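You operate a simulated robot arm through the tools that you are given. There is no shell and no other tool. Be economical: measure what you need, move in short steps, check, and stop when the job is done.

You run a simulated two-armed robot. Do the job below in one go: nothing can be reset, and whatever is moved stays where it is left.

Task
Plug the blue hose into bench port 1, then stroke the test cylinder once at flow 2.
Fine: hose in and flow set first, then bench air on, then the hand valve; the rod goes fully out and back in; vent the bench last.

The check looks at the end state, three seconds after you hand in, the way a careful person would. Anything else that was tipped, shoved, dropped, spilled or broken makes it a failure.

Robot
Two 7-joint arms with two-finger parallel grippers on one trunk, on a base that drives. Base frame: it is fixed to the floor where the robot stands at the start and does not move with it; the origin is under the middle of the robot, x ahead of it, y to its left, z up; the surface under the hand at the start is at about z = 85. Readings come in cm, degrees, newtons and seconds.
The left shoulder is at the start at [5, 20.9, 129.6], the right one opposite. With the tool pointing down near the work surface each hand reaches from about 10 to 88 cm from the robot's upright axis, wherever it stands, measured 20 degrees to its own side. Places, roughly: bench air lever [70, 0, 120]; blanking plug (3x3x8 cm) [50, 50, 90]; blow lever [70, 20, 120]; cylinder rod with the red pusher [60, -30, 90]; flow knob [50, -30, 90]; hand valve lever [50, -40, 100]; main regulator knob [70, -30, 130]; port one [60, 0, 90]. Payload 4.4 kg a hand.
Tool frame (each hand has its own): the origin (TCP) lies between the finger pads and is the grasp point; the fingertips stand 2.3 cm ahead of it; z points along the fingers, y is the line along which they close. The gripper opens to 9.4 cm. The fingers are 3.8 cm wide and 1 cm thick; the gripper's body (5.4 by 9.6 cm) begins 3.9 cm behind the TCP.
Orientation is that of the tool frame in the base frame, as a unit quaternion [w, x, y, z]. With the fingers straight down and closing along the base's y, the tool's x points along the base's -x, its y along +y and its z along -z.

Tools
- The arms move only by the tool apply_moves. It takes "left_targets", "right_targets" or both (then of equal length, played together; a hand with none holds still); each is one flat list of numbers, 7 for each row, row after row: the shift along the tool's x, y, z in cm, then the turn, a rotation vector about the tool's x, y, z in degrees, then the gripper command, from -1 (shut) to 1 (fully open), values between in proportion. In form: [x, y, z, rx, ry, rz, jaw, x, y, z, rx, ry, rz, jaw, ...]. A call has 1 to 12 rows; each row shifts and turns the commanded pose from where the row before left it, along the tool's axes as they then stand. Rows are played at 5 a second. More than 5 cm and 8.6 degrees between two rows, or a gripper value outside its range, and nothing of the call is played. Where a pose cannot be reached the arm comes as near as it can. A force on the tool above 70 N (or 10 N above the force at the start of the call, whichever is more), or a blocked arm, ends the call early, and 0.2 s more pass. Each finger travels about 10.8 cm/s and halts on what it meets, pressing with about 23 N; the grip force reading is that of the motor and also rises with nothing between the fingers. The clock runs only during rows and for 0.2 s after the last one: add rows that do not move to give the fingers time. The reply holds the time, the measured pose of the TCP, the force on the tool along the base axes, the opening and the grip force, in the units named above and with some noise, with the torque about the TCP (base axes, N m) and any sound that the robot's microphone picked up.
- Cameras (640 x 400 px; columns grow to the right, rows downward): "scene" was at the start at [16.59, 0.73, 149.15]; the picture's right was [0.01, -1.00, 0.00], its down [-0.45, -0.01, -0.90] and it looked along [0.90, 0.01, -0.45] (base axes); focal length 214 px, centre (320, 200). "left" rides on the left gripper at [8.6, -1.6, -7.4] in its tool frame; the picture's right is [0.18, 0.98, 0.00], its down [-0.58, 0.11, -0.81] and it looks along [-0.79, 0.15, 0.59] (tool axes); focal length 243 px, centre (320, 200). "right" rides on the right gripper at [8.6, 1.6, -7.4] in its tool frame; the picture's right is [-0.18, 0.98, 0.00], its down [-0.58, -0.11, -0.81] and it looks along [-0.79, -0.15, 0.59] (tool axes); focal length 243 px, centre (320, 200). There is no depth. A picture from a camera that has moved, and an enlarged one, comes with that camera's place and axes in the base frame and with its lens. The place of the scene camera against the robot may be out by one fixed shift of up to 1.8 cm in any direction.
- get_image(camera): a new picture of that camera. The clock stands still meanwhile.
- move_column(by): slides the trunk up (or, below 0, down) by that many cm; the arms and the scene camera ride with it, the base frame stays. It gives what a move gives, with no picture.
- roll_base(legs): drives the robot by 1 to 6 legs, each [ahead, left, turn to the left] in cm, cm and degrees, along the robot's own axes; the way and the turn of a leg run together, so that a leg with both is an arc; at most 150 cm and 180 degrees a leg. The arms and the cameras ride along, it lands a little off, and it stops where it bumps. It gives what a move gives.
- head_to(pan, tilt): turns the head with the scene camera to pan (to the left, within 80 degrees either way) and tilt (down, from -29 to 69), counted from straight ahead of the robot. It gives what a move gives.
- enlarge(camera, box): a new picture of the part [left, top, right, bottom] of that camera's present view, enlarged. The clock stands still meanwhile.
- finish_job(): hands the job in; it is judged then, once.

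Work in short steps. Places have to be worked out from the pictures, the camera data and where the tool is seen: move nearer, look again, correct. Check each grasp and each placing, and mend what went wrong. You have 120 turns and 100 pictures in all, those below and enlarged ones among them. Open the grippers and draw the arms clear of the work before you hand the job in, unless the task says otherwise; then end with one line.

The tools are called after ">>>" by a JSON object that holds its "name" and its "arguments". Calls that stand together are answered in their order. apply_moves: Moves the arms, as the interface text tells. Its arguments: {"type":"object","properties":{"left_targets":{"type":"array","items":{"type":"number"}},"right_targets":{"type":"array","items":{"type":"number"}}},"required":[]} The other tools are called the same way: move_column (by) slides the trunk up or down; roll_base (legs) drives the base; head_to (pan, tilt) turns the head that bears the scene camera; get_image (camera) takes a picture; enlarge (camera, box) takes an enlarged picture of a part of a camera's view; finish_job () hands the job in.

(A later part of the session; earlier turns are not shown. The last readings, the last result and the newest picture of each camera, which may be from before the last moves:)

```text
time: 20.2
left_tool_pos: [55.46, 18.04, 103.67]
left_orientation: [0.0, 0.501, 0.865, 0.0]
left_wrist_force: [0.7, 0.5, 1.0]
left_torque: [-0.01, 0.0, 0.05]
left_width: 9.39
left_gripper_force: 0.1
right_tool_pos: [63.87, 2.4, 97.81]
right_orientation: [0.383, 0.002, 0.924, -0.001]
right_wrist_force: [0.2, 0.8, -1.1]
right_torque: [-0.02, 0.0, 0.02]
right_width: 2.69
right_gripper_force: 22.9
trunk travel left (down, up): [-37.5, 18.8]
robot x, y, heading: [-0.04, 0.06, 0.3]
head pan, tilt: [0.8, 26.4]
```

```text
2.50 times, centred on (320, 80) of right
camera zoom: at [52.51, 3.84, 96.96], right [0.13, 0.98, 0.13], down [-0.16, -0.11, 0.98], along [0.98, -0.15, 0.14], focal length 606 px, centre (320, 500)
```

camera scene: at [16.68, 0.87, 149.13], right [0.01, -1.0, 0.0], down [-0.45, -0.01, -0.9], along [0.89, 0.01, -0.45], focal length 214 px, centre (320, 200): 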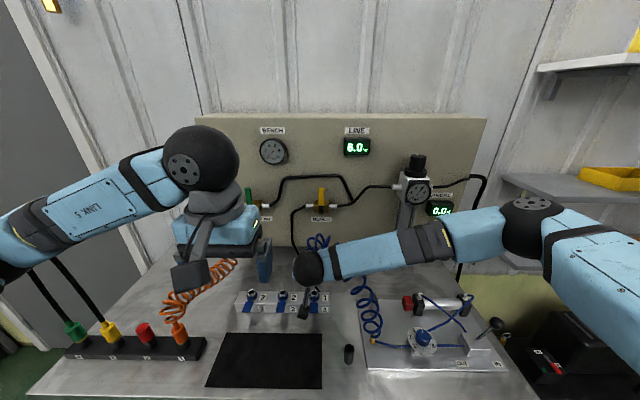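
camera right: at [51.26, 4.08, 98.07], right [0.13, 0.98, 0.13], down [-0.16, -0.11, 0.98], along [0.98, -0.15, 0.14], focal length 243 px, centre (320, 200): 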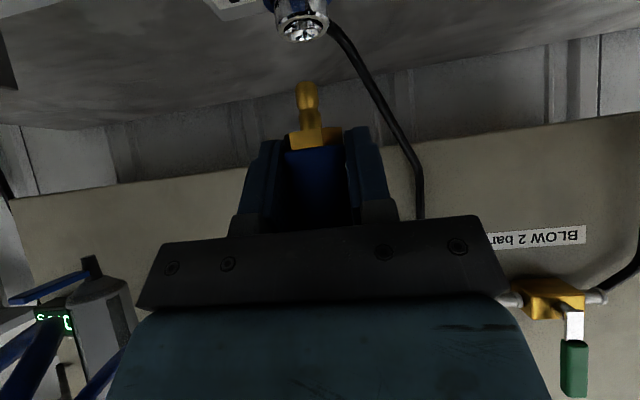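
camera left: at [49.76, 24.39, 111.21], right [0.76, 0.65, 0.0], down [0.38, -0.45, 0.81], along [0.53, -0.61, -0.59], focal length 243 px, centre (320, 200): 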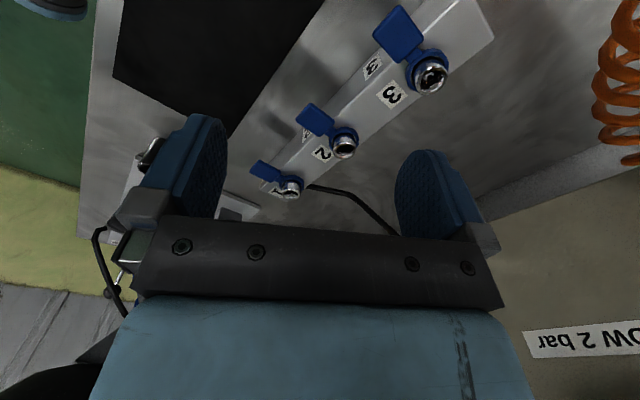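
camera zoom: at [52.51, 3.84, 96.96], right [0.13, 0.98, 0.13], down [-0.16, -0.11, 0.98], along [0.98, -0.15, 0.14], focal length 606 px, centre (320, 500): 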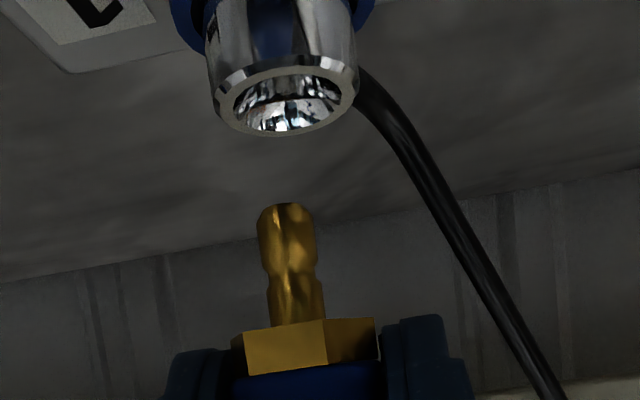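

The probe tip is at (63.25,2.25,93.5) against the mouth at (63.5,2.5,91.7). I shift +0.25 in x and y and go down 1.2 cm.

>>> {"name": "apply_moves", "arguments": {"right_targets": [-0.18, 0.26, 0.18, 0, 0, 0, -1, 0.85, 0, 0.85, 0, 0, 0, -1]}}

>>> {"name": "enlarge", "arguments": {"camera": "left", "box": [230, 140, 390, 240]}}

>>> {"name": "enlarge", "arguments": {"camera": "right", "box": [240, 0, 400, 160]}}

```text
time: 20.8
left_tool_pos: [55.54, 17.97, 103.69]
left_orientation: [0.0, 0.5, 0.866, 0.001]
left_wrist_force: [0.2, -0.3, -0.1]
left_torque: [-0.01, -0.03, -0.04]
left_width: 9.37
left_gripper_force: 0.0
right_tool_pos: [64.2, 2.65, 96.57]
right_orientation: [0.383, 0.0, 0.924, 0.001]
right_wrist_force: [-1.2, -0.2, -1.2]
right_torque: [0.0, 0.01, 0.0]
right_width: 2.71
right_gripper_force: 23.1
trunk travel left (down, up): [-37.5, 18.8]
robot x, y, heading: [-0.12, -0.12, 0.1]
head pan, tilt: [0.8, 26.4]
```

```text
4.00 times, centred on (310, 190) of left
camera zoom: at [49.64, 24.54, 111.07], right [0.76, 0.65, 0.0], down [0.38, -0.45, 0.81], along [0.52, -0.61, -0.59], focal length 970 px, centre (360, 240)
```

zoom: 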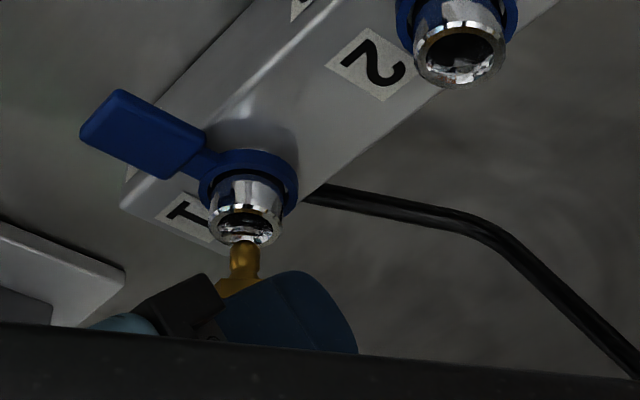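

```text
2.50 times, centred on (320, 80) of right
camera zoom: at [52.81, 4.03, 95.84], right [0.13, 0.98, 0.13], down [-0.16, -0.11, 0.98], along [0.98, -0.15, 0.14], focal length 606 px, centre (320, 500)
```

zoom: 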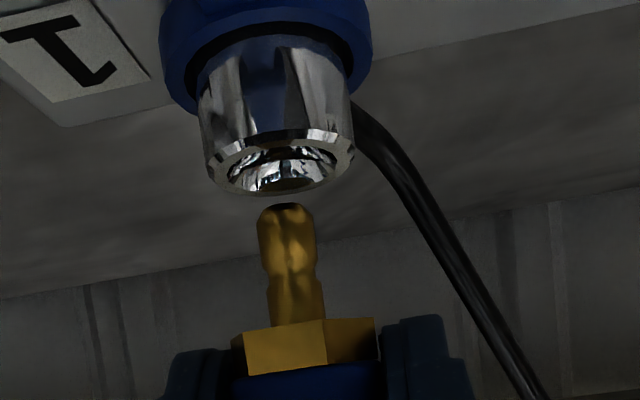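

Aligned within a millimetre. I push straight down in small rows, watching force and sound.

>>> {"name": "apply_moves", "arguments": {"right_targets": [0.42, 0.03, 0.42, 0, 0, 0, -1, 0.42, 0.0, 0.42, 0, 0, 0, -1, 0.42, 0, 0.42, 0, 0, 0, -1]}}

>>> {"name": "enlarge", "arguments": {"camera": "right", "box": [240, 0, 400, 160]}}

```text
time: 21.6
left_tool_pos: [55.35, 18.13, 103.69]
left_orientation: [0.001, 0.501, 0.866, 0.001]
left_wrist_force: [0.4, -0.4, 0.1]
left_torque: [0.02, -0.02, 0.01]
left_width: 9.4
left_gripper_force: 0.1
right_tool_pos: [64.24, 2.55, 95.06]
right_orientation: [0.384, 0.001, 0.923, 0.0]
right_wrist_force: [-4.5, 0.4, 2.9]
right_torque: [0.0, 0.19, 0.02]
right_width: 2.74
right_gripper_force: 23.3
trunk travel left (down, up): [-37.5, 18.8]
robot x, y, heading: [-0.24, -0.07, 0.3]
head pan, tilt: [0.8, 26.4]
```

```text
2.50 times, centred on (320, 80) of right
camera zoom: at [52.8, 4.14, 94.21], right [0.13, 0.98, 0.13], down [-0.16, -0.11, 0.98], along [0.98, -0.15, 0.14], focal length 606 px, centre (320, 500)
```

zoom: 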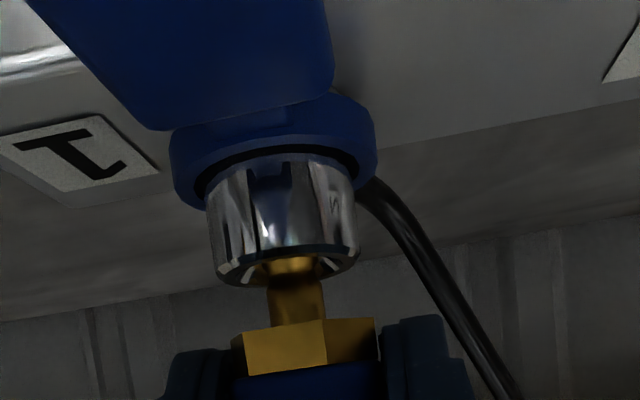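

It's entering cleanly. I continue down until it seats.

>>> {"name": "apply_moves", "arguments": {"right_targets": [0.37, 0, 0.3, 0, 0, 0, -1, 0.35, 0.0, 0.35, 0, 0, 0, -1, 0.35, 0, 0.35, 0, 0, 0, -1, 0.35, 0, 0.35, 0, 0, 0, -1]}}

>>> {"name": "enlarge", "arguments": {"camera": "right", "box": [240, 0, 400, 160]}}

```text
time: 22.6
left_tool_pos: [55.18, 17.98, 103.94]
left_orientation: [0.002, 0.501, 0.866, 0.001]
left_wrist_force: [-0.5, -0.2, -0.8]
left_torque: [0.01, -0.01, 0.0]
left_width: 9.41
left_gripper_force: 0.1
right_tool_pos: [63.86, 2.69, 93.47]
right_orientation: [0.387, 0.001, 0.922, 0.001]
right_wrist_force: [-1.8, -4.6, 41.9]
right_torque: [-0.34, 0.05, 0.02]
right_width: 2.71
right_gripper_force: 23.0
trunk travel left (down, up): [-37.5, 18.8]
robot x, y, heading: [0.09, -0.01, -0.2]
head pan, tilt: [0.8, 26.4]
```

```text
2.50 times, centred on (320, 80) of right
camera zoom: at [52.53, 4.18, 92.56], right [0.13, 0.98, 0.13], down [-0.17, -0.11, 0.98], along [0.98, -0.15, 0.15], focal length 606 px, centre (320, 500)
```

zoom: 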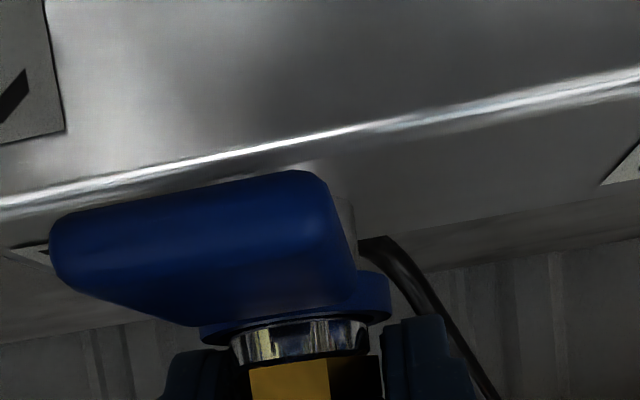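

It stands at 42 N with the hex at the mouth and no click heard. I press a little further to be sure that it latches.

>>> {"name": "apply_moves", "arguments": {"right_targets": [0.2, 0, 0.2, 0, 0, 0, -1, 0.15, 0, 0.15, 0, 0, 0, -1, 0, 0, 0, 0, 0, 0, -1]}}

>>> {"name": "enlarge", "arguments": {"camera": "left", "box": [230, 140, 390, 240]}}

```text
time: 23.4
left_tool_pos: [54.98, 18.06, 103.96]
left_orientation: [0.003, 0.501, 0.866, 0.003]
left_wrist_force: [0.5, -0.4, 0.6]
left_torque: [0.02, -0.01, 0.03]
left_width: 9.4
left_gripper_force: 0.0
right_tool_pos: [63.79, 2.57, 93.3]
right_orientation: [0.389, 0.001, 0.921, 0.002]
right_wrist_force: [-4.5, -5.9, 57.5]
right_torque: [-0.39, -0.09, -0.08]
right_width: 2.73
right_gripper_force: 23.2
trunk travel left (down, up): [-37.5, 18.8]
robot x, y, heading: [-0.59, -0.26, 0.2]
head pan, tilt: [0.8, 26.4]
```

```text
4.00 times, centred on (310, 190) of left
camera zoom: at [49.09, 24.49, 111.44], right [0.76, 0.65, 0.01], down [0.38, -0.45, 0.81], along [0.53, -0.61, -0.59], focal length 970 px, centre (360, 240)
```

zoom: 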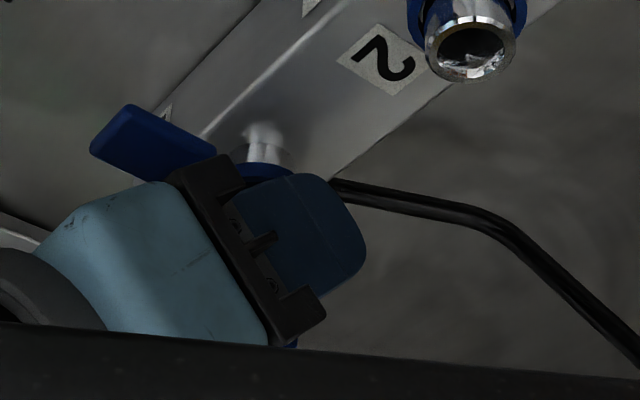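

The blue collar seems to have slid up around the probe, which suggests a latch. I ease upward to relax the force and look.

>>> {"name": "apply_moves", "arguments": {"right_targets": [-0.2, 0, -0.2, 0, 0, 0, -1, -0.15, 0, -0.15, 0, 0, 0, -1, -0.15, 0, -0.15, 0, 0, 0, -1]}}

>>> {"name": "enlarge", "arguments": {"camera": "right", "box": [240, 0, 400, 160]}}

>>> {"name": "enlarge", "arguments": {"camera": "left", "box": [230, 140, 390, 240]}}

```text
time: 24.2
left_tool_pos: [55.16, 18.0, 103.67]
left_orientation: [0.0, 0.5, 0.866, 0.0]
left_wrist_force: [0.5, -0.8, -0.2]
left_torque: [0.0, -0.01, -0.04]
left_width: 9.41
left_gripper_force: 0.1
right_tool_pos: [63.9, 2.72, 93.34]
right_orientation: [0.384, 0.0, 0.923, 0.001]
right_wrist_force: [0.1, 2.8, 28.3]
right_torque: [0.01, -0.2, 0.0]
right_width: 2.71
right_gripper_force: 22.8
trunk travel left (down, up): [-37.5, 18.8]
robot x, y, heading: [0.0, 0.23, 0.1]
head pan, tilt: [0.8, 26.4]
```

```text
2.50 times, centred on (320, 80) of right
camera zoom: at [52.54, 4.17, 92.44], right [0.13, 0.98, 0.13], down [-0.16, -0.11, 0.98], along [0.98, -0.15, 0.14], focal length 606 px, centre (320, 500)
```

zoom: 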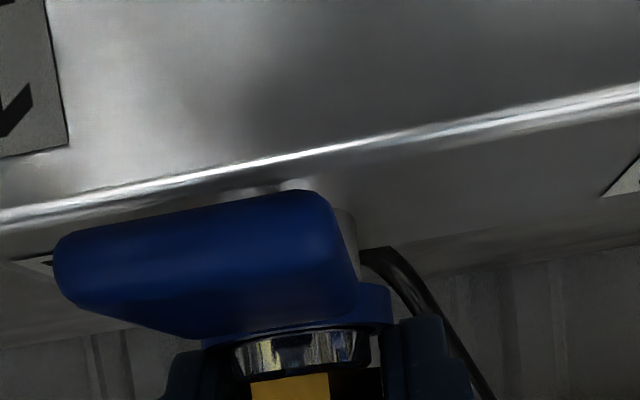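

```text
4.00 times, centred on (310, 190) of left
camera zoom: at [49.38, 24.6, 111.19], right [0.76, 0.65, 0.0], down [0.38, -0.45, 0.81], along [0.53, -0.61, -0.59], focal length 970 px, centre (360, 240)
```

zoom: 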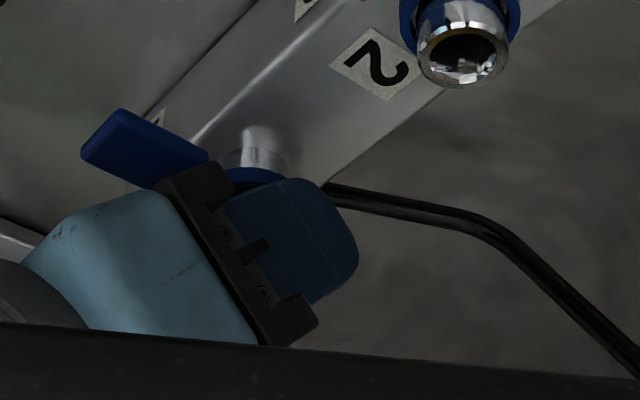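

The collar is up: it has likely locked. I ease up further to about zero force, then a light tug.

>>> {"name": "apply_moves", "arguments": {"right_targets": [-0.15, 0, -0.15, 0, 0, 0, -1, -0.12, 0, -0.12, 0, 0, 0, -1]}}

```text
time: 24.8
left_tool_pos: [55.44, 18.06, 103.63]
left_orientation: [0.0, 0.501, 0.865, 0.0]
left_wrist_force: [0.2, -0.1, -0.3]
left_torque: [0.03, -0.01, 0.01]
left_width: 9.43
left_gripper_force: 0.1
right_tool_pos: [64.05, 2.6, 93.29]
right_orientation: [0.381, 0.0, 0.925, -0.001]
right_wrist_force: [-2.1, 1.8, -0.2]
right_torque: [0.01, 0.02, -0.01]
right_width: 2.7
right_gripper_force: 23.0
trunk travel left (down, up): [-37.5, 18.8]
robot x, y, heading: [0.01, 0.01, -0.0]
head pan, tilt: [0.8, 26.4]
```

Force is now zero at the same height. A light tug of about 0.3 cm tests the latch.

>>> {"name": "apply_moves", "arguments": {"right_targets": [-0.12, 0, -0.12, 0, 0, 0, -1, -0.12, 0, -0.12, 0, 0, 0, -1]}}

```text
time: 25.4
left_tool_pos: [55.57, 17.97, 103.58]
left_orientation: [0.0, 0.5, 0.866, -0.001]
left_wrist_force: [1.3, -0.2, 0.7]
left_torque: [0.0, -0.01, -0.01]
left_width: 9.4
left_gripper_force: 0.1
right_tool_pos: [64.0, 2.6, 93.54]
right_orientation: [0.38, 0.001, 0.925, -0.001]
right_wrist_force: [-10.0, -2.0, -19.6]
right_torque: [-0.08, 0.18, 0.0]
right_width: 2.68
right_gripper_force: 23.1
trunk travel left (down, up): [-37.5, 18.8]
robot x, y, heading: [-0.06, -0.22, 0.0]
head pan, tilt: [0.8, 26.4]
```

The tug meets 20 N: the hose is latched. I relax, open the fingers and withdraw backward.

>>> {"name": "apply_moves", "arguments": {"right_targets": [0.17, 0, 0.17, 0, 0, 0, -1, 0, 0, 0, 0, 0, 0, 0.3, 0, 0, 0, 0, 0, 0, 0.3, 0, 0, 0, 0, 0, 0, 0.3, 0, 0, -2.5, 0, 0, 0, 0.3, 0, 0, -4, 0, 0, 0, 0.3]}}

>>> {"name": "get_image", "arguments": {"camera": "right"}}

>>> {"name": "get_image", "arguments": {"camera": "left"}}

```text
time: 26.8
left_tool_pos: [55.41, 18.04, 103.67]
left_orientation: [0.001, 0.501, 0.866, 0.0]
left_wrist_force: [-0.1, 0.3, -0.2]
left_torque: [0.0, 0.04, -0.05]
left_width: 9.41
left_gripper_force: 0.1
right_tool_pos: [59.33, 2.62, 98.25]
right_orientation: [0.384, 0.002, 0.923, -0.001]
right_wrist_force: [-0.2, 1.6, 0.7]
right_torque: [0.01, -0.02, 0.0]
right_width: 6.12
right_gripper_force: 0.0
trunk travel left (down, up): [-37.5, 18.8]
robot x, y, heading: [-0.07, 0.21, -0.0]
head pan, tilt: [0.8, 26.4]
```

```text
53 pictures are left
camera right: at [47.92, 4.07, 97.34], right [0.13, 0.98, 0.13], down [-0.16, -0.11, 0.98], along [0.98, -0.15, 0.14], focal length 243 px, centre (320, 200)
```

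right: 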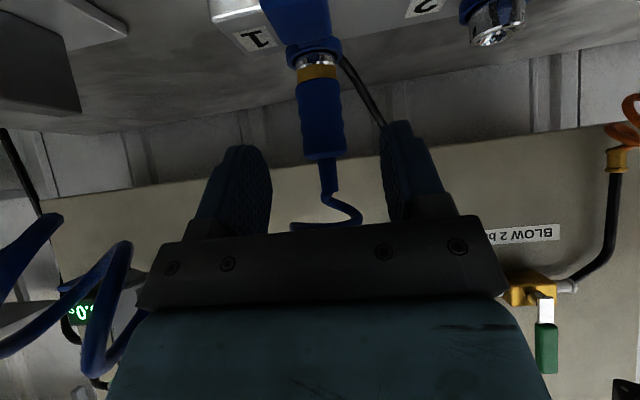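

```text
52 pictures are left
camera left: at [49.54, 24.55, 111.12], right [0.76, 0.65, 0.0], down [0.38, -0.45, 0.81], along [0.52, -0.61, -0.59], focal length 243 px, centre (320, 200)
```

left: 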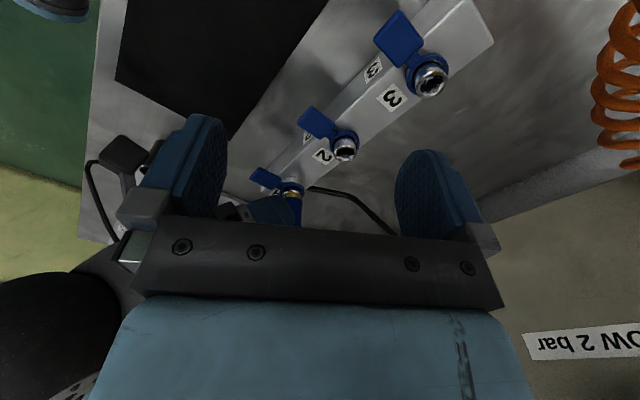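

Hose is in and holding. I check where the hose runs before moving the right arm off.

>>> {"name": "get_image", "arguments": {"camera": "scene"}}

```text
51 pictures are left
camera scene: at [16.48, 0.73, 149.16], right [0.01, -1.0, 0.0], down [-0.44, -0.01, -0.9], along [0.9, 0.01, -0.44], focal length 214 px, centre (320, 200)
```

scene: 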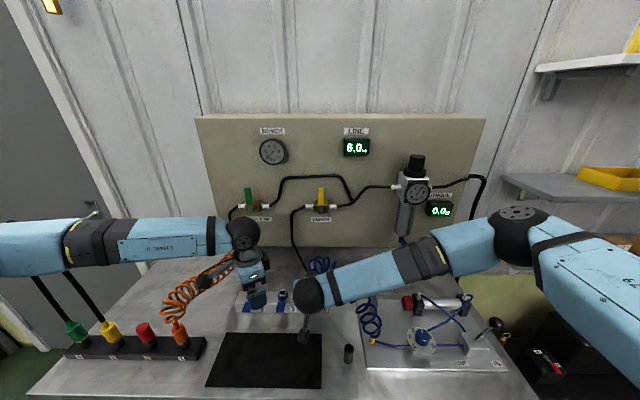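

Hose runs behind the hand, so I pull back along the fingers, rise, and return the hand to pointing down.

>>> {"name": "apply_moves", "arguments": {"right_targets": [0, 0, -4, 0, 0, 0, 0.3, 0, 0, -4, 0, 0, 0, 0.3, -2, 0, -3.5, 0, 0, 0, 0.3, -2, -2, -3.5, 0, 0, 0, 0.3, 0, -2, 0, 0, 7.5, 0, 0.3, 0, -2, 0, 0, 7.5, 0, 0.3, 0, -2, 0, 0, 7.5, 0, 0.3, 0, -2, 0, 0, 7.5, 0, 0.3, 0, -2, 0, 0, 7.5, 0, 0.3, 0, -2, 0, 0, 7.5, 0, 0.3]}}

>>> {"name": "get_image", "arguments": {"camera": "scene"}}

```text
time: 29.0
left_tool_pos: [55.57, 17.96, 103.63]
left_orientation: [0.0, 0.501, 0.866, -0.001]
left_wrist_force: [-0.4, -0.8, -1.0]
left_torque: [0.01, -0.03, 0.0]
left_width: 9.37
left_gripper_force: 0.1
right_tool_pos: [51.53, -11.45, 111.54]
right_orientation: [-0.001, -0.001, 1.0, 0.001]
right_wrist_force: [0.2, 0.5, 0.2]
right_torque: [-0.02, -0.03, 0.02]
right_width: 6.13
right_gripper_force: 0.1
trunk travel left (down, up): [-37.5, 18.8]
robot x, y, heading: [-0.17, 0.2, -0.0]
head pan, tilt: [0.8, 26.4]
```

```text
50 pictures are left
camera scene: at [16.62, 0.64, 149.15], right [0.01, -1.0, 0.0], down [-0.45, -0.01, -0.9], along [0.9, 0.01, -0.45], focal length 214 px, centre (320, 200)
```

scene: 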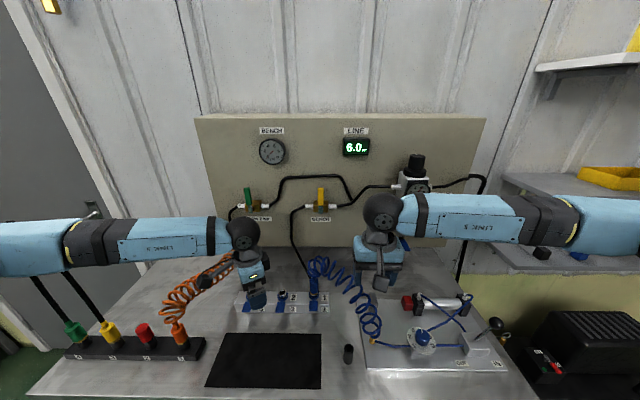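

The hose is plugged into port 1. Now I zoom in on the flow dial.

>>> {"name": "enlarge", "arguments": {"camera": "scene", "box": [385, 310, 465, 370]}}

```text
6.67 times, centred on (425, 340) of scene
camera zoom: at [16.62, 0.64, 149.15], right [0.01, -1.0, 0.0], down [-0.45, -0.01, -0.9], along [0.9, 0.01, -0.45], focal length 1430 px, centre (-380, -733)
```

zoom: 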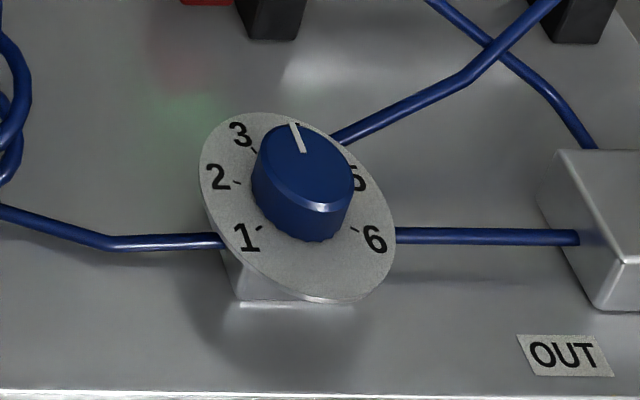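

The dial lies flat with positions 45° apart: 1 at +112°, 2 at +67°, 3 at +22° (from straight ahead, to the left); the pointer is at ≈0° (3.5). It must turn ≈67° counter-clockwise. I bring the right hand above the knob.

>>> {"name": "apply_moves", "arguments": {"right_targets": [0.38, -3.63, 1.1, 0, 0, 0, 0.3, 0.38, -3.63, 1.1, 0, 0, 0, 0.3, 0.38, -3.63, 1.1, 0, 0, 0, 0.3, 0.38, -3.63, 1.1, 0, 0, 0, 0.3]}}

>>> {"name": "get_image", "arguments": {"camera": "right"}}

```text
time: 30.0
left_tool_pos: [55.37, 17.94, 103.76]
left_orientation: [0.0, 0.501, 0.866, 0.001]
left_wrist_force: [-0.7, -0.6, -0.5]
left_torque: [0.0, -0.01, 0.04]
left_width: 9.41
left_gripper_force: 0.1
right_tool_pos: [50.2, -25.91, 107.28]
right_orientation: [0.001, -0.001, 1.0, 0.002]
right_wrist_force: [-0.1, 0.4, 1.2]
right_torque: [0.02, 0.01, -0.01]
right_width: 6.12
right_gripper_force: 0.0
trunk travel left (down, up): [-37.5, 18.8]
robot x, y, heading: [0.58, 0.44, -0.2]
head pan, tilt: [0.8, 26.4]
```

```text
48 pictures are left
camera right: at [41.56, -24.46, 114.66], right [0.18, 0.98, 0.0], down [0.58, -0.11, 0.81], along [0.79, -0.15, -0.59], focal length 243 px, centre (320, 200)
```

right: 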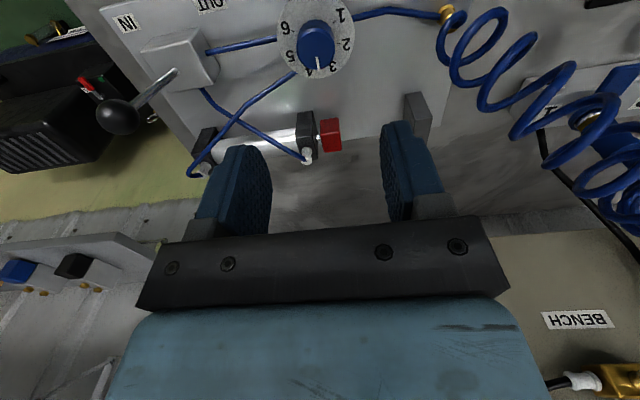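

The knob is nearly on the tool axis: about (50,-26.15), top z ≈ 92. I pre-turn the hand 33° clockwise and descend partway.

>>> {"name": "apply_moves", "arguments": {"right_targets": [0.1, -0.1, 1, 0, 0, 8.25, 0.3, 0, 0, 2, 0, 0, 8.25, 0.3, 0, 0, 2, 0, 0, 8.25, 0.3, 0, 0, 2, 0, 0, 8.25, 0.3, 0, 0, 2, 0, 0, 0, 0.3]}}

>>> {"name": "get_image", "arguments": {"camera": "right"}}

>>> {"name": "enlarge", "arguments": {"camera": "scene", "box": [360, 270, 520, 370]}}

```text
time: 31.2
left_tool_pos: [55.43, 17.95, 103.68]
left_orientation: [-0.001, 0.501, 0.865, 0.0]
left_wrist_force: [-0.4, 0.2, -0.6]
left_torque: [-0.03, 0.02, 0.03]
left_width: 9.4
left_gripper_force: 0.0
right_tool_pos: [50.26, -25.92, 98.48]
right_orientation: [0.0, 0.285, 0.958, 0.001]
right_wrist_force: [0.5, 0.2, 0.8]
right_torque: [0.03, 0.0, 0.01]
right_width: 6.11
right_gripper_force: 0.1
trunk travel left (down, up): [-37.5, 18.8]
robot x, y, heading: [0.0, -0.04, -0.2]
head pan, tilt: [0.8, 26.4]
```

```text
47 pictures are left
camera right: at [43.79, -19.98, 105.86], right [0.69, 0.72, 0.0], down [0.43, -0.41, 0.81], along [0.58, -0.56, -0.59], focal length 243 px, centre (320, 200)
```

right: 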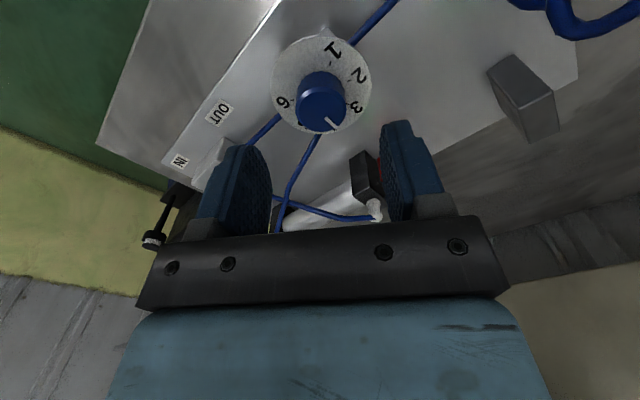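

```text
4.00 times, centred on (440, 320) of scene
camera zoom: at [16.61, 0.73, 149.15], right [0.01, -1.0, 0.0], down [-0.45, -0.01, -0.9], along [0.9, 0.01, -0.45], focal length 858 px, centre (-160, -280)
```

zoom: 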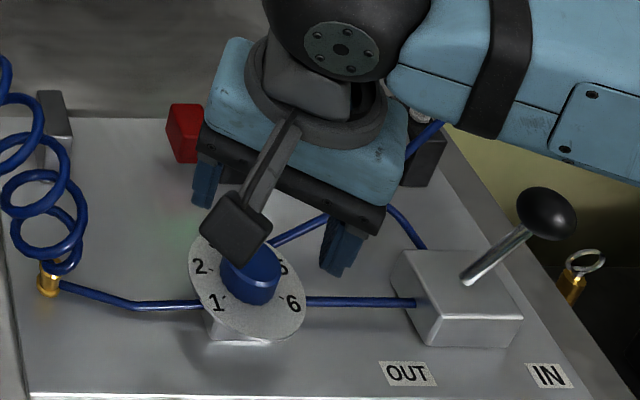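

The knob sits on the tool axis with its top at ≈92.2. I descend 5.6 cm so that the fingertips stop just above the dial, then close.

>>> {"name": "apply_moves", "arguments": {"right_targets": [0, 0, 2.0, 0, 0, 0, 0.3, 0, 0, 2.0, 0, 0, 0, 0.3, 0, 0, 1.6, 0, 0, 0, 0.3]}}

>>> {"name": "get_image", "arguments": {"camera": "right"}}

>>> {"name": "enlarge", "arguments": {"camera": "scene", "box": [360, 270, 520, 370]}}

```text
time: 32.0
left_tool_pos: [55.45, 18.02, 103.63]
left_orientation: [0.0, 0.501, 0.866, 0.0]
left_wrist_force: [0.4, -0.7, -0.3]
left_torque: [-0.02, -0.02, -0.03]
left_width: 9.42
left_gripper_force: 0.0
right_tool_pos: [50.05, -25.95, 92.64]
right_orientation: [0.0, 0.284, 0.959, 0.0]
right_wrist_force: [-0.9, -0.4, -0.1]
right_torque: [0.03, -0.04, 0.02]
right_width: 6.11
right_gripper_force: 0.0
trunk travel left (down, up): [-37.5, 18.8]
robot x, y, heading: [-0.18, 0.03, 0.4]
head pan, tilt: [0.8, 26.4]
```

```text
45 pictures are left
camera right: at [43.63, -20.0, 100.12], right [0.69, 0.72, 0.0], down [0.43, -0.41, 0.81], along [0.58, -0.56, -0.59], focal length 243 px, centre (320, 200)
```

right: 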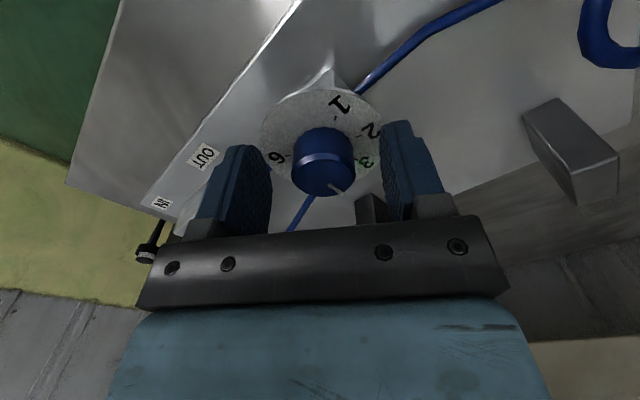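

```text
4.00 times, centred on (440, 320) of scene
camera zoom: at [16.6, 0.72, 149.15], right [0.01, -1.0, 0.0], down [-0.45, -0.01, -0.9], along [0.9, 0.01, -0.45], focal length 858 px, centre (-160, -280)
```

zoom: 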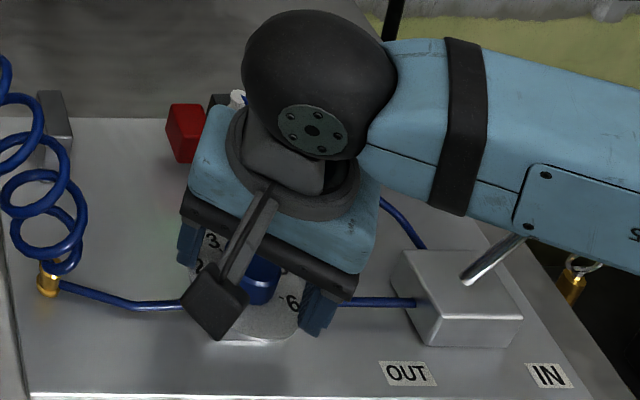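

Fingers straddle the knob evenly. I close on it.

>>> {"name": "apply_moves", "arguments": {"right_targets": [0, 0, 0, 0, 0, 0, -0.1, 0, 0, 0, 0, 0, 0, -1, 0, 0, 0, 0, 0, 0, -1]}}

```text
time: 32.8
left_tool_pos: [55.4, 17.98, 103.71]
left_orientation: [0.0, 0.501, 0.865, 0.0]
left_wrist_force: [-0.4, -0.3, 0.4]
left_torque: [0.01, 0.02, 0.02]
left_width: 9.4
left_gripper_force: 0.0
right_tool_pos: [50.0, -25.89, 92.55]
right_orientation: [0.001, 0.284, 0.959, 0.002]
right_wrist_force: [-0.7, 2.0, -2.9]
right_torque: [-0.06, -0.4, 0.01]
right_width: 3.32
right_gripper_force: 44.8
trunk travel left (down, up): [-37.5, 18.8]
robot x, y, heading: [0.04, -0.14, 0.0]
head pan, tilt: [0.8, 26.4]
```

Gripped (3.3 cm). I twist counter-clockwise by 64° first (about -tool z) and check the pointer.

>>> {"name": "apply_moves", "arguments": {"right_targets": [0, 0, 0, 0, 0, -8, -1, 0, 0, 0, 0, 0, -8, -1, 0, 0, 0, 0, 0, -8, -1, 0, 0, 0, 0, 0, -8, -1, 0, 0, 0, 0, 0, -8, -1, 0, 0, 0, 0, 0, -8, -1, 0, 0, 0, 0, 0, -8, -1, 0, 0, 0, 0, 0, -8, -1]}}

>>> {"name": "enlarge", "arguments": {"camera": "right", "box": [240, 70, 400, 230]}}

```text
time: 34.6
left_tool_pos: [55.15, 17.49, 103.83]
left_orientation: [-0.001, 0.501, 0.865, 0.003]
left_wrist_force: [0.0, 0.2, -0.9]
left_torque: [0.01, 0.0, 0.0]
left_width: 9.41
left_gripper_force: 0.0
right_tool_pos: [50.22, -26.62, 92.73]
right_orientation: [0.002, -0.266, 0.964, -0.001]
right_wrist_force: [-18.5, -54.3, 8.3]
right_torque: [-0.71, 0.36, -0.28]
right_width: 3.35
right_gripper_force: 44.7
trunk travel left (down, up): [-37.5, 18.8]
robot x, y, heading: [-0.55, 0.0, -0.3]
head pan, tilt: [0.8, 26.4]
```

```text
2.50 times, centred on (320, 150) of right
camera zoom: at [41.82, -29.9, 100.09], right [-0.35, 0.94, 0.0], down [0.55, 0.21, 0.81], along [0.76, 0.28, -0.59], focal length 606 px, centre (320, 325)
```

zoom: 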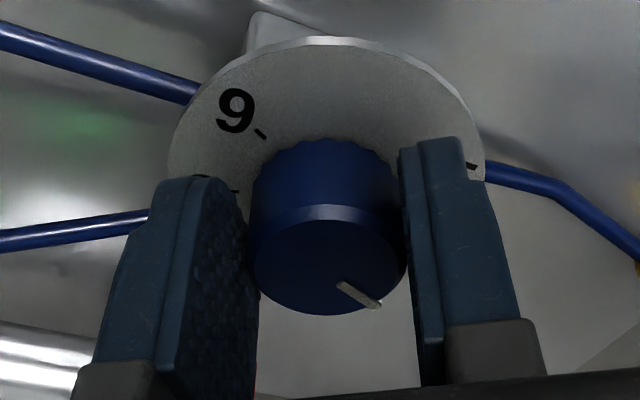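

The hand turned 64° without obvious slip, but a side force of 54 N built up from a small axis offset. I shift to relieve it and add the last 3°.

>>> {"name": "apply_moves", "arguments": {"right_targets": [0.15, -0.26, 0, 0, 0, 0, -1, 0.15, -0.26, 0, 0, 0, -3, -1, 0, 0, 0, 0, 0, 0, -1]}}

>>> {"name": "enlarge", "arguments": {"camera": "right", "box": [240, 70, 400, 230]}}

```text
time: 35.4
left_tool_pos: [55.25, 17.87, 103.74]
left_orientation: [0.0, 0.501, 0.866, 0.001]
left_wrist_force: [-0.5, -0.3, 0.1]
left_torque: [-0.02, -0.01, -0.02]
left_width: 9.42
left_gripper_force: 0.0
right_tool_pos: [50.04, -26.83, 92.67]
right_orientation: [0.001, -0.293, 0.956, 0.001]
right_wrist_force: [-1.6, -33.9, 13.8]
right_torque: [-1.26, 0.69, -0.22]
right_width: 3.32
right_gripper_force: 45.3
trunk travel left (down, up): [-37.5, 18.8]
robot x, y, heading: [-0.34, 0.13, 0.1]
head pan, tilt: [0.8, 26.4]
```

```text
2.50 times, centred on (320, 150) of right
camera zoom: at [42.03, -30.42, 100.06], right [-0.4, 0.92, 0.0], down [0.54, 0.23, 0.81], along [0.74, 0.32, -0.59], focal length 606 px, centre (320, 325)
```

zoom: 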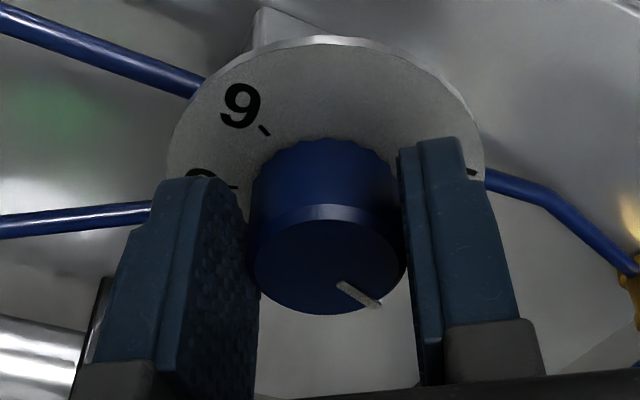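

Pointer follows the hand. I relieve the rest of the side force, then open and rise.

>>> {"name": "apply_moves", "arguments": {"right_targets": [0.28, -0.4, 0, 0, 0, 0, -1, 0, 0, 0, 0, 0, 0, -1]}}

```text
time: 36.0
left_tool_pos: [55.34, 18.14, 103.65]
left_orientation: [0.0, 0.5, 0.866, -0.001]
left_wrist_force: [-0.8, 0.3, -0.1]
left_torque: [-0.02, 0.0, -0.01]
left_width: 9.38
left_gripper_force: 0.0
right_tool_pos: [50.18, -26.71, 92.66]
right_orientation: [0.002, -0.295, 0.956, 0.003]
right_wrist_force: [3.9, 8.4, -3.0]
right_torque: [0.71, -1.18, 0.01]
right_width: 3.34
right_gripper_force: 44.7
trunk travel left (down, up): [-37.5, 18.8]
robot x, y, heading: [-0.05, -0.13, -0.0]
head pan, tilt: [0.8, 26.4]
```

>>> {"name": "apply_moves", "arguments": {"right_targets": [0, 0, 0, 0, 0, 0, 0.3, 0, 0, 0, 0, 0, 0, 0.3, 0, 0, 0, 0, 0, 0, 0.3, 0, 0, -3, 0, 0, 0, 0.3, 0, 0, -4, 0, 0, 0, 0.3, 0, 0, -4, 0, 0, 0, 0.3]}}

>>> {"name": "enlarge", "arguments": {"camera": "right", "box": [240, 0, 400, 120]}}

>>> {"name": "enlarge", "arguments": {"camera": "scene", "box": [385, 310, 465, 370]}}

```text
time: 37.4
left_tool_pos: [55.3, 18.05, 103.7]
left_orientation: [0.0, 0.501, 0.865, 0.0]
left_wrist_force: [-1.2, -0.2, 0.1]
left_torque: [0.01, 0.01, 0.01]
left_width: 9.38
left_gripper_force: 0.1
right_tool_pos: [50.08, -27.56, 103.63]
right_orientation: [0.0, -0.293, 0.956, 0.0]
right_wrist_force: [-0.8, -0.3, 0.4]
right_torque: [0.01, 0.01, 0.04]
right_width: 6.13
right_gripper_force: 0.0
trunk travel left (down, up): [-37.5, 18.8]
robot x, y, heading: [-0.17, -0.26, 0.1]
head pan, tilt: [0.8, 26.4]
```

```text
3.33 times, centred on (320, 60) of right
camera zoom: at [41.94, -31.12, 111.14], right [-0.4, 0.92, 0.0], down [0.54, 0.23, 0.81], along [0.74, 0.32, -0.59], focal length 809 px, centre (320, 667)
```

zoom: 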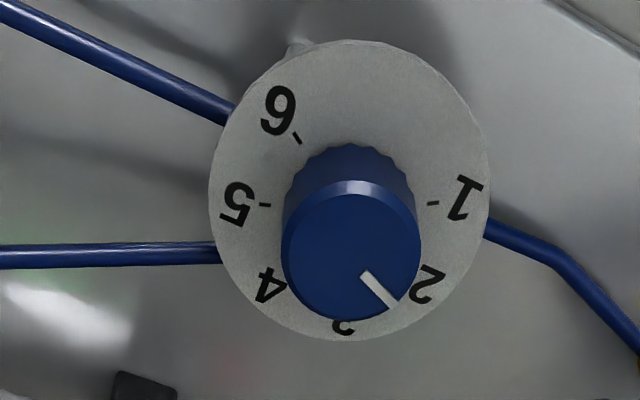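

```text
6.67 times, centred on (425, 340) of scene
camera zoom: at [16.54, 0.76, 149.15], right [0.01, -1.0, 0.0], down [-0.44, -0.01, -0.9], along [0.9, 0.01, -0.45], focal length 1430 px, centre (-380, -733)
```

zoom: 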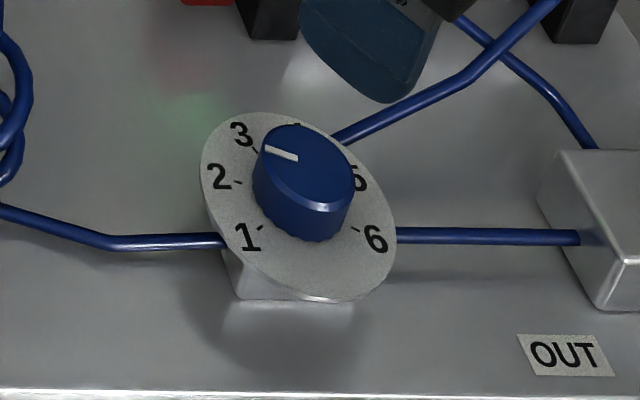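

The pointer is close to 2; I zoom in tighter to judge it well.

>>> {"name": "enlarge", "arguments": {"camera": "right", "box": [295, 5, 375, 105]}}

>>> {"name": "enlarge", "arguments": {"camera": "scene", "box": [405, 322, 445, 352]}}

```text
4.00 times, centred on (335, 55) of right
camera zoom: at [41.94, -31.12, 111.14], right [-0.4, 0.92, 0.0], down [0.54, 0.23, 0.81], along [0.74, 0.32, -0.59], focal length 970 px, centre (260, 780)
```

zoom: 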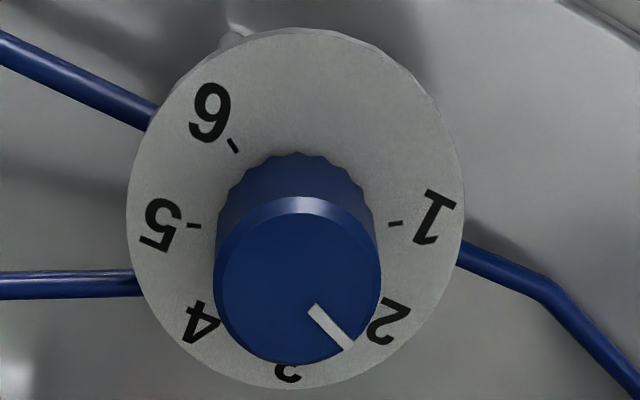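

```text
13.33 times, centred on (425, 337) of scene
camera zoom: at [16.54, 0.76, 149.15], right [0.01, -1.0, 0.0], down [-0.44, -0.01, -0.9], along [0.9, 0.01, -0.45], focal length 2860 px, centre (-1080, -1627)
```

zoom: 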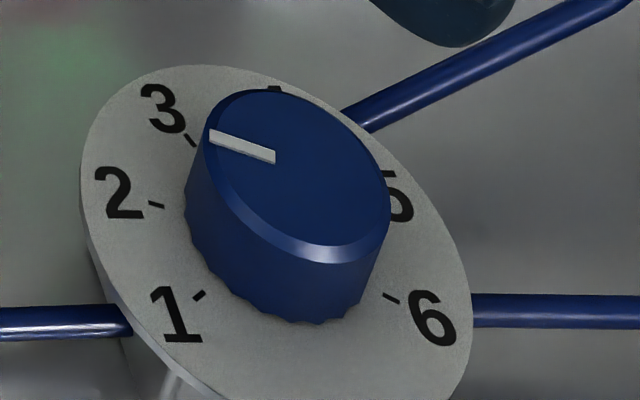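

The pointer is on 2 within a couple of degrees. Next is the bench lever: I raise the left hand and bring it back square to look at the yellow lever up close.

>>> {"name": "apply_moves", "arguments": {"left_targets": [0, -1, -4, 0, 0, 0, 0, 0, -2, -4, 0, 0, 0, 0, 0, -2, -4, 0, 0, 0, 0, 0, 0, -3, 0, 0, -7.5, 0, 0, 0, 0, 0, 0, -7.5, 0, 0, 0, 0, 0, 0, -7.5, 0, 0, 0, 0, 0, 0, -7.5, 0, 0, 0, 0, 0, 0, -7.5, 0, 0, 0, 0, 0, 0, -7.5, 0, 0, 0, 0, 0, 0, -7.5, 0, 0, 0, 0, 0, 0, -7.5, 0]}}

>>> {"name": "get_image", "arguments": {"camera": "left"}}

```text
time: 39.8
left_tool_pos: [51.22, 15.72, 118.38]
left_orientation: [0.0, 0.001, 1.0, 0.0]
left_wrist_force: [-0.7, -0.4, -0.5]
left_torque: [-0.01, 0.04, -0.05]
left_width: 4.69
left_gripper_force: 0.0
right_tool_pos: [49.98, -27.42, 103.64]
right_orientation: [0.001, -0.292, 0.956, 0.0]
right_wrist_force: [0.5, 0.5, -0.1]
right_torque: [-0.01, 0.03, -0.01]
right_width: 6.1
right_gripper_force: 0.1
trunk travel left (down, up): [-37.5, 18.8]
robot x, y, heading: [0.1, -0.08, 0.1]
head pan, tilt: [0.8, 26.4]
```

```text
37 pictures are left
camera left: at [42.48, 13.91, 125.75], right [-0.18, 0.98, 0.0], down [0.58, 0.11, 0.81], along [0.79, 0.15, -0.59], focal length 243 px, centre (320, 200)
```

left: 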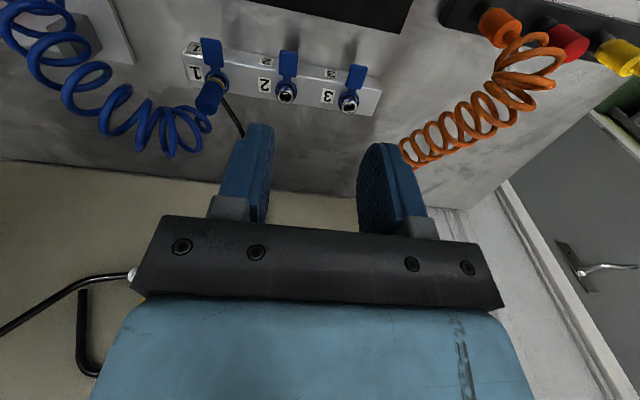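

I pitch the left hand 45° forward so that its camera sees the panel and the yellow lever.

>>> {"name": "apply_moves", "arguments": {"left_targets": [0, -1.5, 0, 0, -7.5, 0, 0, 0, -1.5, 0, 0, -7.5, 0, 0, 0, -1.5, 0, 0, -7.5, 0, 0, 0, -1.5, 0, 0, -7.5, 0, 0, 0, -1.5, 0, 0, -7.5, 0, 0, 0, -1, 0, 0, -7.5, 0, 0]}}

>>> {"name": "get_image", "arguments": {"camera": "left"}}

```text
time: 41.2
left_tool_pos: [51.04, 7.24, 118.46]
left_orientation: [0.385, 0.002, 0.923, -0.002]
left_wrist_force: [0.5, -0.2, -0.2]
left_torque: [-0.01, 0.01, -0.05]
left_width: 4.71
left_gripper_force: 0.1
right_tool_pos: [50.11, -27.54, 103.54]
right_orientation: [0.001, -0.293, 0.956, 0.001]
right_wrist_force: [-0.2, -0.4, -0.4]
right_torque: [0.02, 0.0, 0.01]
right_width: 6.12
right_gripper_force: 0.0
trunk travel left (down, up): [-37.5, 18.8]
robot x, y, heading: [-0.39, -0.4, -0.2]
head pan, tilt: [0.8, 26.4]
```

```text
36 pictures are left
camera left: at [39.61, 5.44, 117.44], right [-0.13, 0.98, -0.13], down [-0.16, 0.11, 0.98], along [0.98, 0.15, 0.14], focal length 243 px, centre (320, 200)
```

left: 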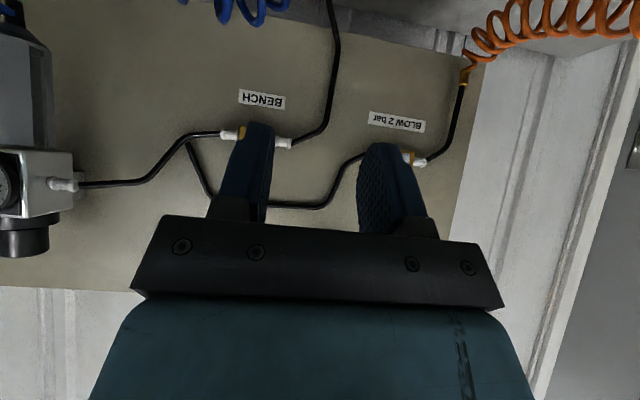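

I look at the lever from the head camera and shift the left hand sideways for a clear view between the fingers.

>>> {"name": "apply_moves", "arguments": {"left_targets": [0, -3, 0, 0, 0, 0, 0, 0, -3, 0, 0, 0, 0, 0]}}

>>> {"name": "enlarge", "arguments": {"camera": "left", "box": [220, 60, 420, 220]}}

>>> {"name": "enlarge", "arguments": {"camera": "scene", "box": [220, 170, 360, 240]}}

```text
time: 41.8
left_tool_pos: [51.18, 1.26, 118.37]
left_orientation: [0.383, 0.002, 0.924, -0.001]
left_wrist_force: [0.4, -0.6, -0.1]
left_torque: [0.04, 0.0, 0.05]
left_width: 4.7
left_gripper_force: 0.2
right_tool_pos: [50.15, -27.55, 103.53]
right_orientation: [0.001, -0.292, 0.956, 0.0]
right_wrist_force: [-0.2, 0.4, 0.8]
right_torque: [0.0, 0.0, -0.02]
right_width: 6.1
right_gripper_force: 0.1
trunk travel left (down, up): [-37.5, 18.8]
robot x, y, heading: [0.38, 0.03, -0.0]
head pan, tilt: [0.8, 26.4]
```

```text
2.50 times, centred on (320, 140) of left
camera zoom: at [39.75, -0.56, 117.35], right [-0.13, 0.98, -0.13], down [-0.16, 0.11, 0.98], along [0.98, 0.15, 0.14], focal length 606 px, centre (320, 350)
```

zoom: 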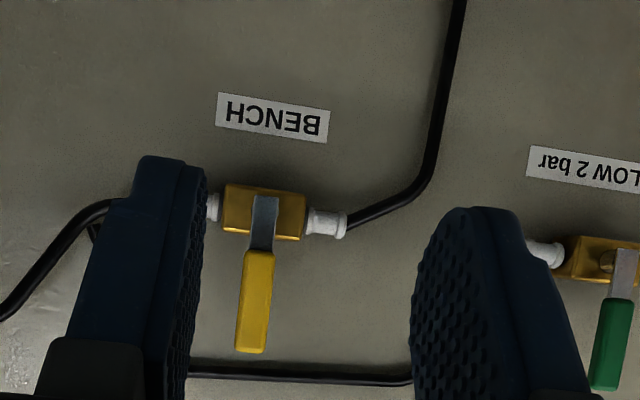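

```text
4.57 times, centred on (290, 205) of scene
camera zoom: at [16.58, 0.61, 149.15], right [0.01, -1.0, 0.0], down [-0.45, -0.01, -0.9], along [0.9, 0.01, -0.45], focal length 980 px, centre (457, 177)
```

zoom: 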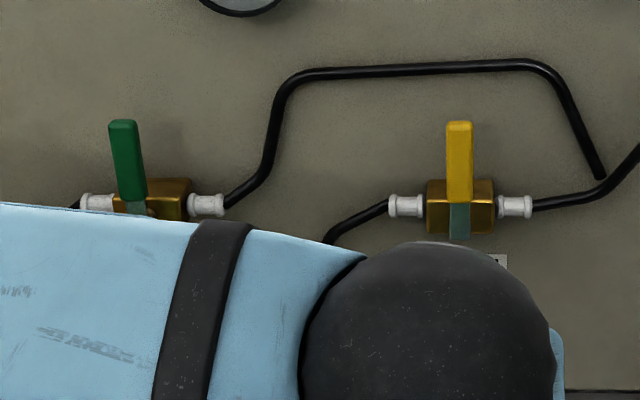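

Lever grip runs from z ≈117 to 123 at x ≈76–77, y ≈0.8, pivot at z ≈114.5. I pitch the left hand on to horizontal and shut the fingers to make a pusher.

>>> {"name": "apply_moves", "arguments": {"left_targets": [0, 0.7, 1, 0, -7.5, 0, -0.5, 0, 0.7, 1, 0, -7.5, 0, -1, 0, 0.7, 1, 0, -7.5, 0, -1, 0, 0.7, 1, 0, -7.5, 0, -1, 0, 0.7, 1, 0, -7.5, 0, -1, 0, 0.7, 1, 0, -7.5, 0, -1]}}

>>> {"name": "get_image", "arguments": {"camera": "scene"}}

```text
time: 43.2
left_tool_pos: [56.52, 5.36, 115.7]
left_orientation: [0.707, 0.001, 0.707, -0.001]
left_wrist_force: [-0.6, -0.3, -0.1]
left_torque: [0.02, 0.0, 0.02]
left_width: 0.02
left_gripper_force: 22.9
right_tool_pos: [50.03, -27.47, 103.53]
right_orientation: [0.0, -0.293, 0.956, 0.001]
right_wrist_force: [1.0, 0.3, -1.1]
right_torque: [0.03, 0.0, -0.01]
right_width: 6.12
right_gripper_force: 0.1
trunk travel left (down, up): [-37.5, 18.8]
robot x, y, heading: [-0.11, -0.15, 0.1]
head pan, tilt: [0.8, 26.4]
```

```text
33 pictures are left
camera scene: at [16.6, 0.6, 149.14], right [0.01, -1.0, 0.0], down [-0.45, -0.01, -0.9], along [0.9, 0.01, -0.45], focal length 214 px, centre (320, 200)
```

scene: 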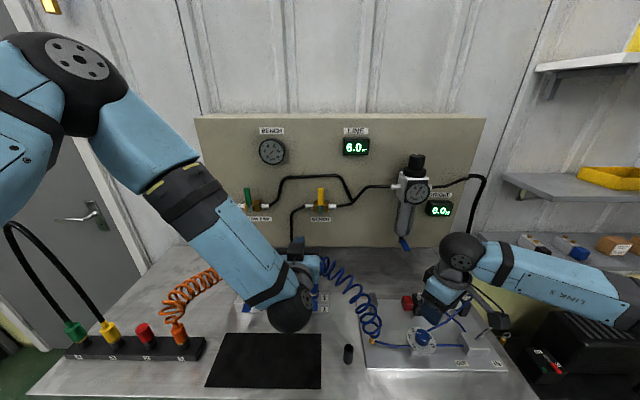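

Horizontal works (tool z = +x, tool x = down). I advance to (68,5,120) and look.

>>> {"name": "apply_moves", "arguments": {"left_targets": [-1.43, -0.1, 3.83, 0, 0, 0, -1, -1.43, -0.1, 3.83, 0, 0, 0, -1, -1.43, -0.1, 3.83, 0, 0, 0, -1]}}

>>> {"name": "get_image", "arguments": {"camera": "left"}}

>>> {"name": "enlarge", "arguments": {"camera": "scene", "box": [240, 170, 380, 240]}}

```text
time: 44.0
left_tool_pos: [68.17, 5.43, 120.04]
left_orientation: [0.707, 0.002, 0.707, -0.002]
left_wrist_force: [0.8, 0.0, 0.3]
left_torque: [-0.01, -0.02, 0.01]
left_width: 0.04
left_gripper_force: 22.9
right_tool_pos: [50.1, -27.56, 103.6]
right_orientation: [0.0, -0.292, 0.956, 0.0]
right_wrist_force: [-1.1, 0.2, 0.3]
right_torque: [-0.02, 0.04, 0.0]
right_width: 6.14
right_gripper_force: 0.0
trunk travel left (down, up): [-37.5, 18.8]
robot x, y, heading: [-0.25, -0.02, -0.0]
head pan, tilt: [0.8, 26.4]
```

```text
32 pictures are left
camera left: at [60.67, 3.62, 111.28], right [0.0, 0.98, -0.18], down [-0.81, 0.11, 0.58], along [0.59, 0.15, 0.79], focal length 243 px, centre (320, 200)
```

left: 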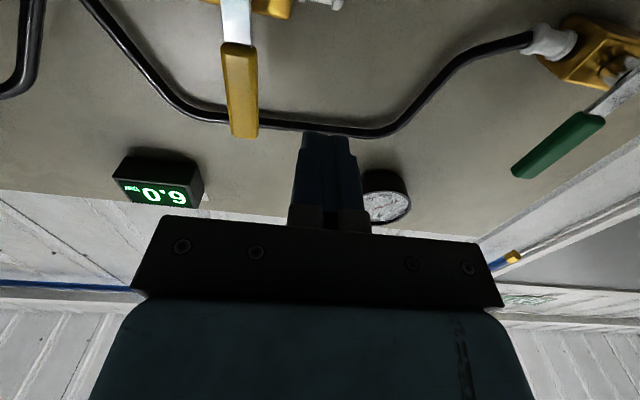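

```text
4.57 times, centred on (310, 205) of scene
camera zoom: at [16.67, 0.74, 149.14], right [0.01, -1.0, 0.0], down [-0.45, -0.01, -0.9], along [0.9, 0.01, -0.45], focal length 980 px, centre (366, 177)
```

zoom: 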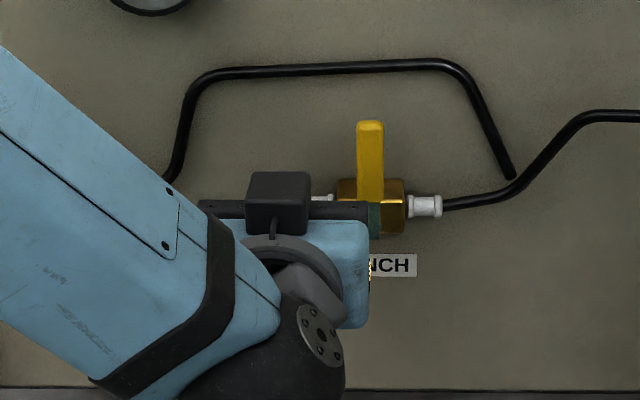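

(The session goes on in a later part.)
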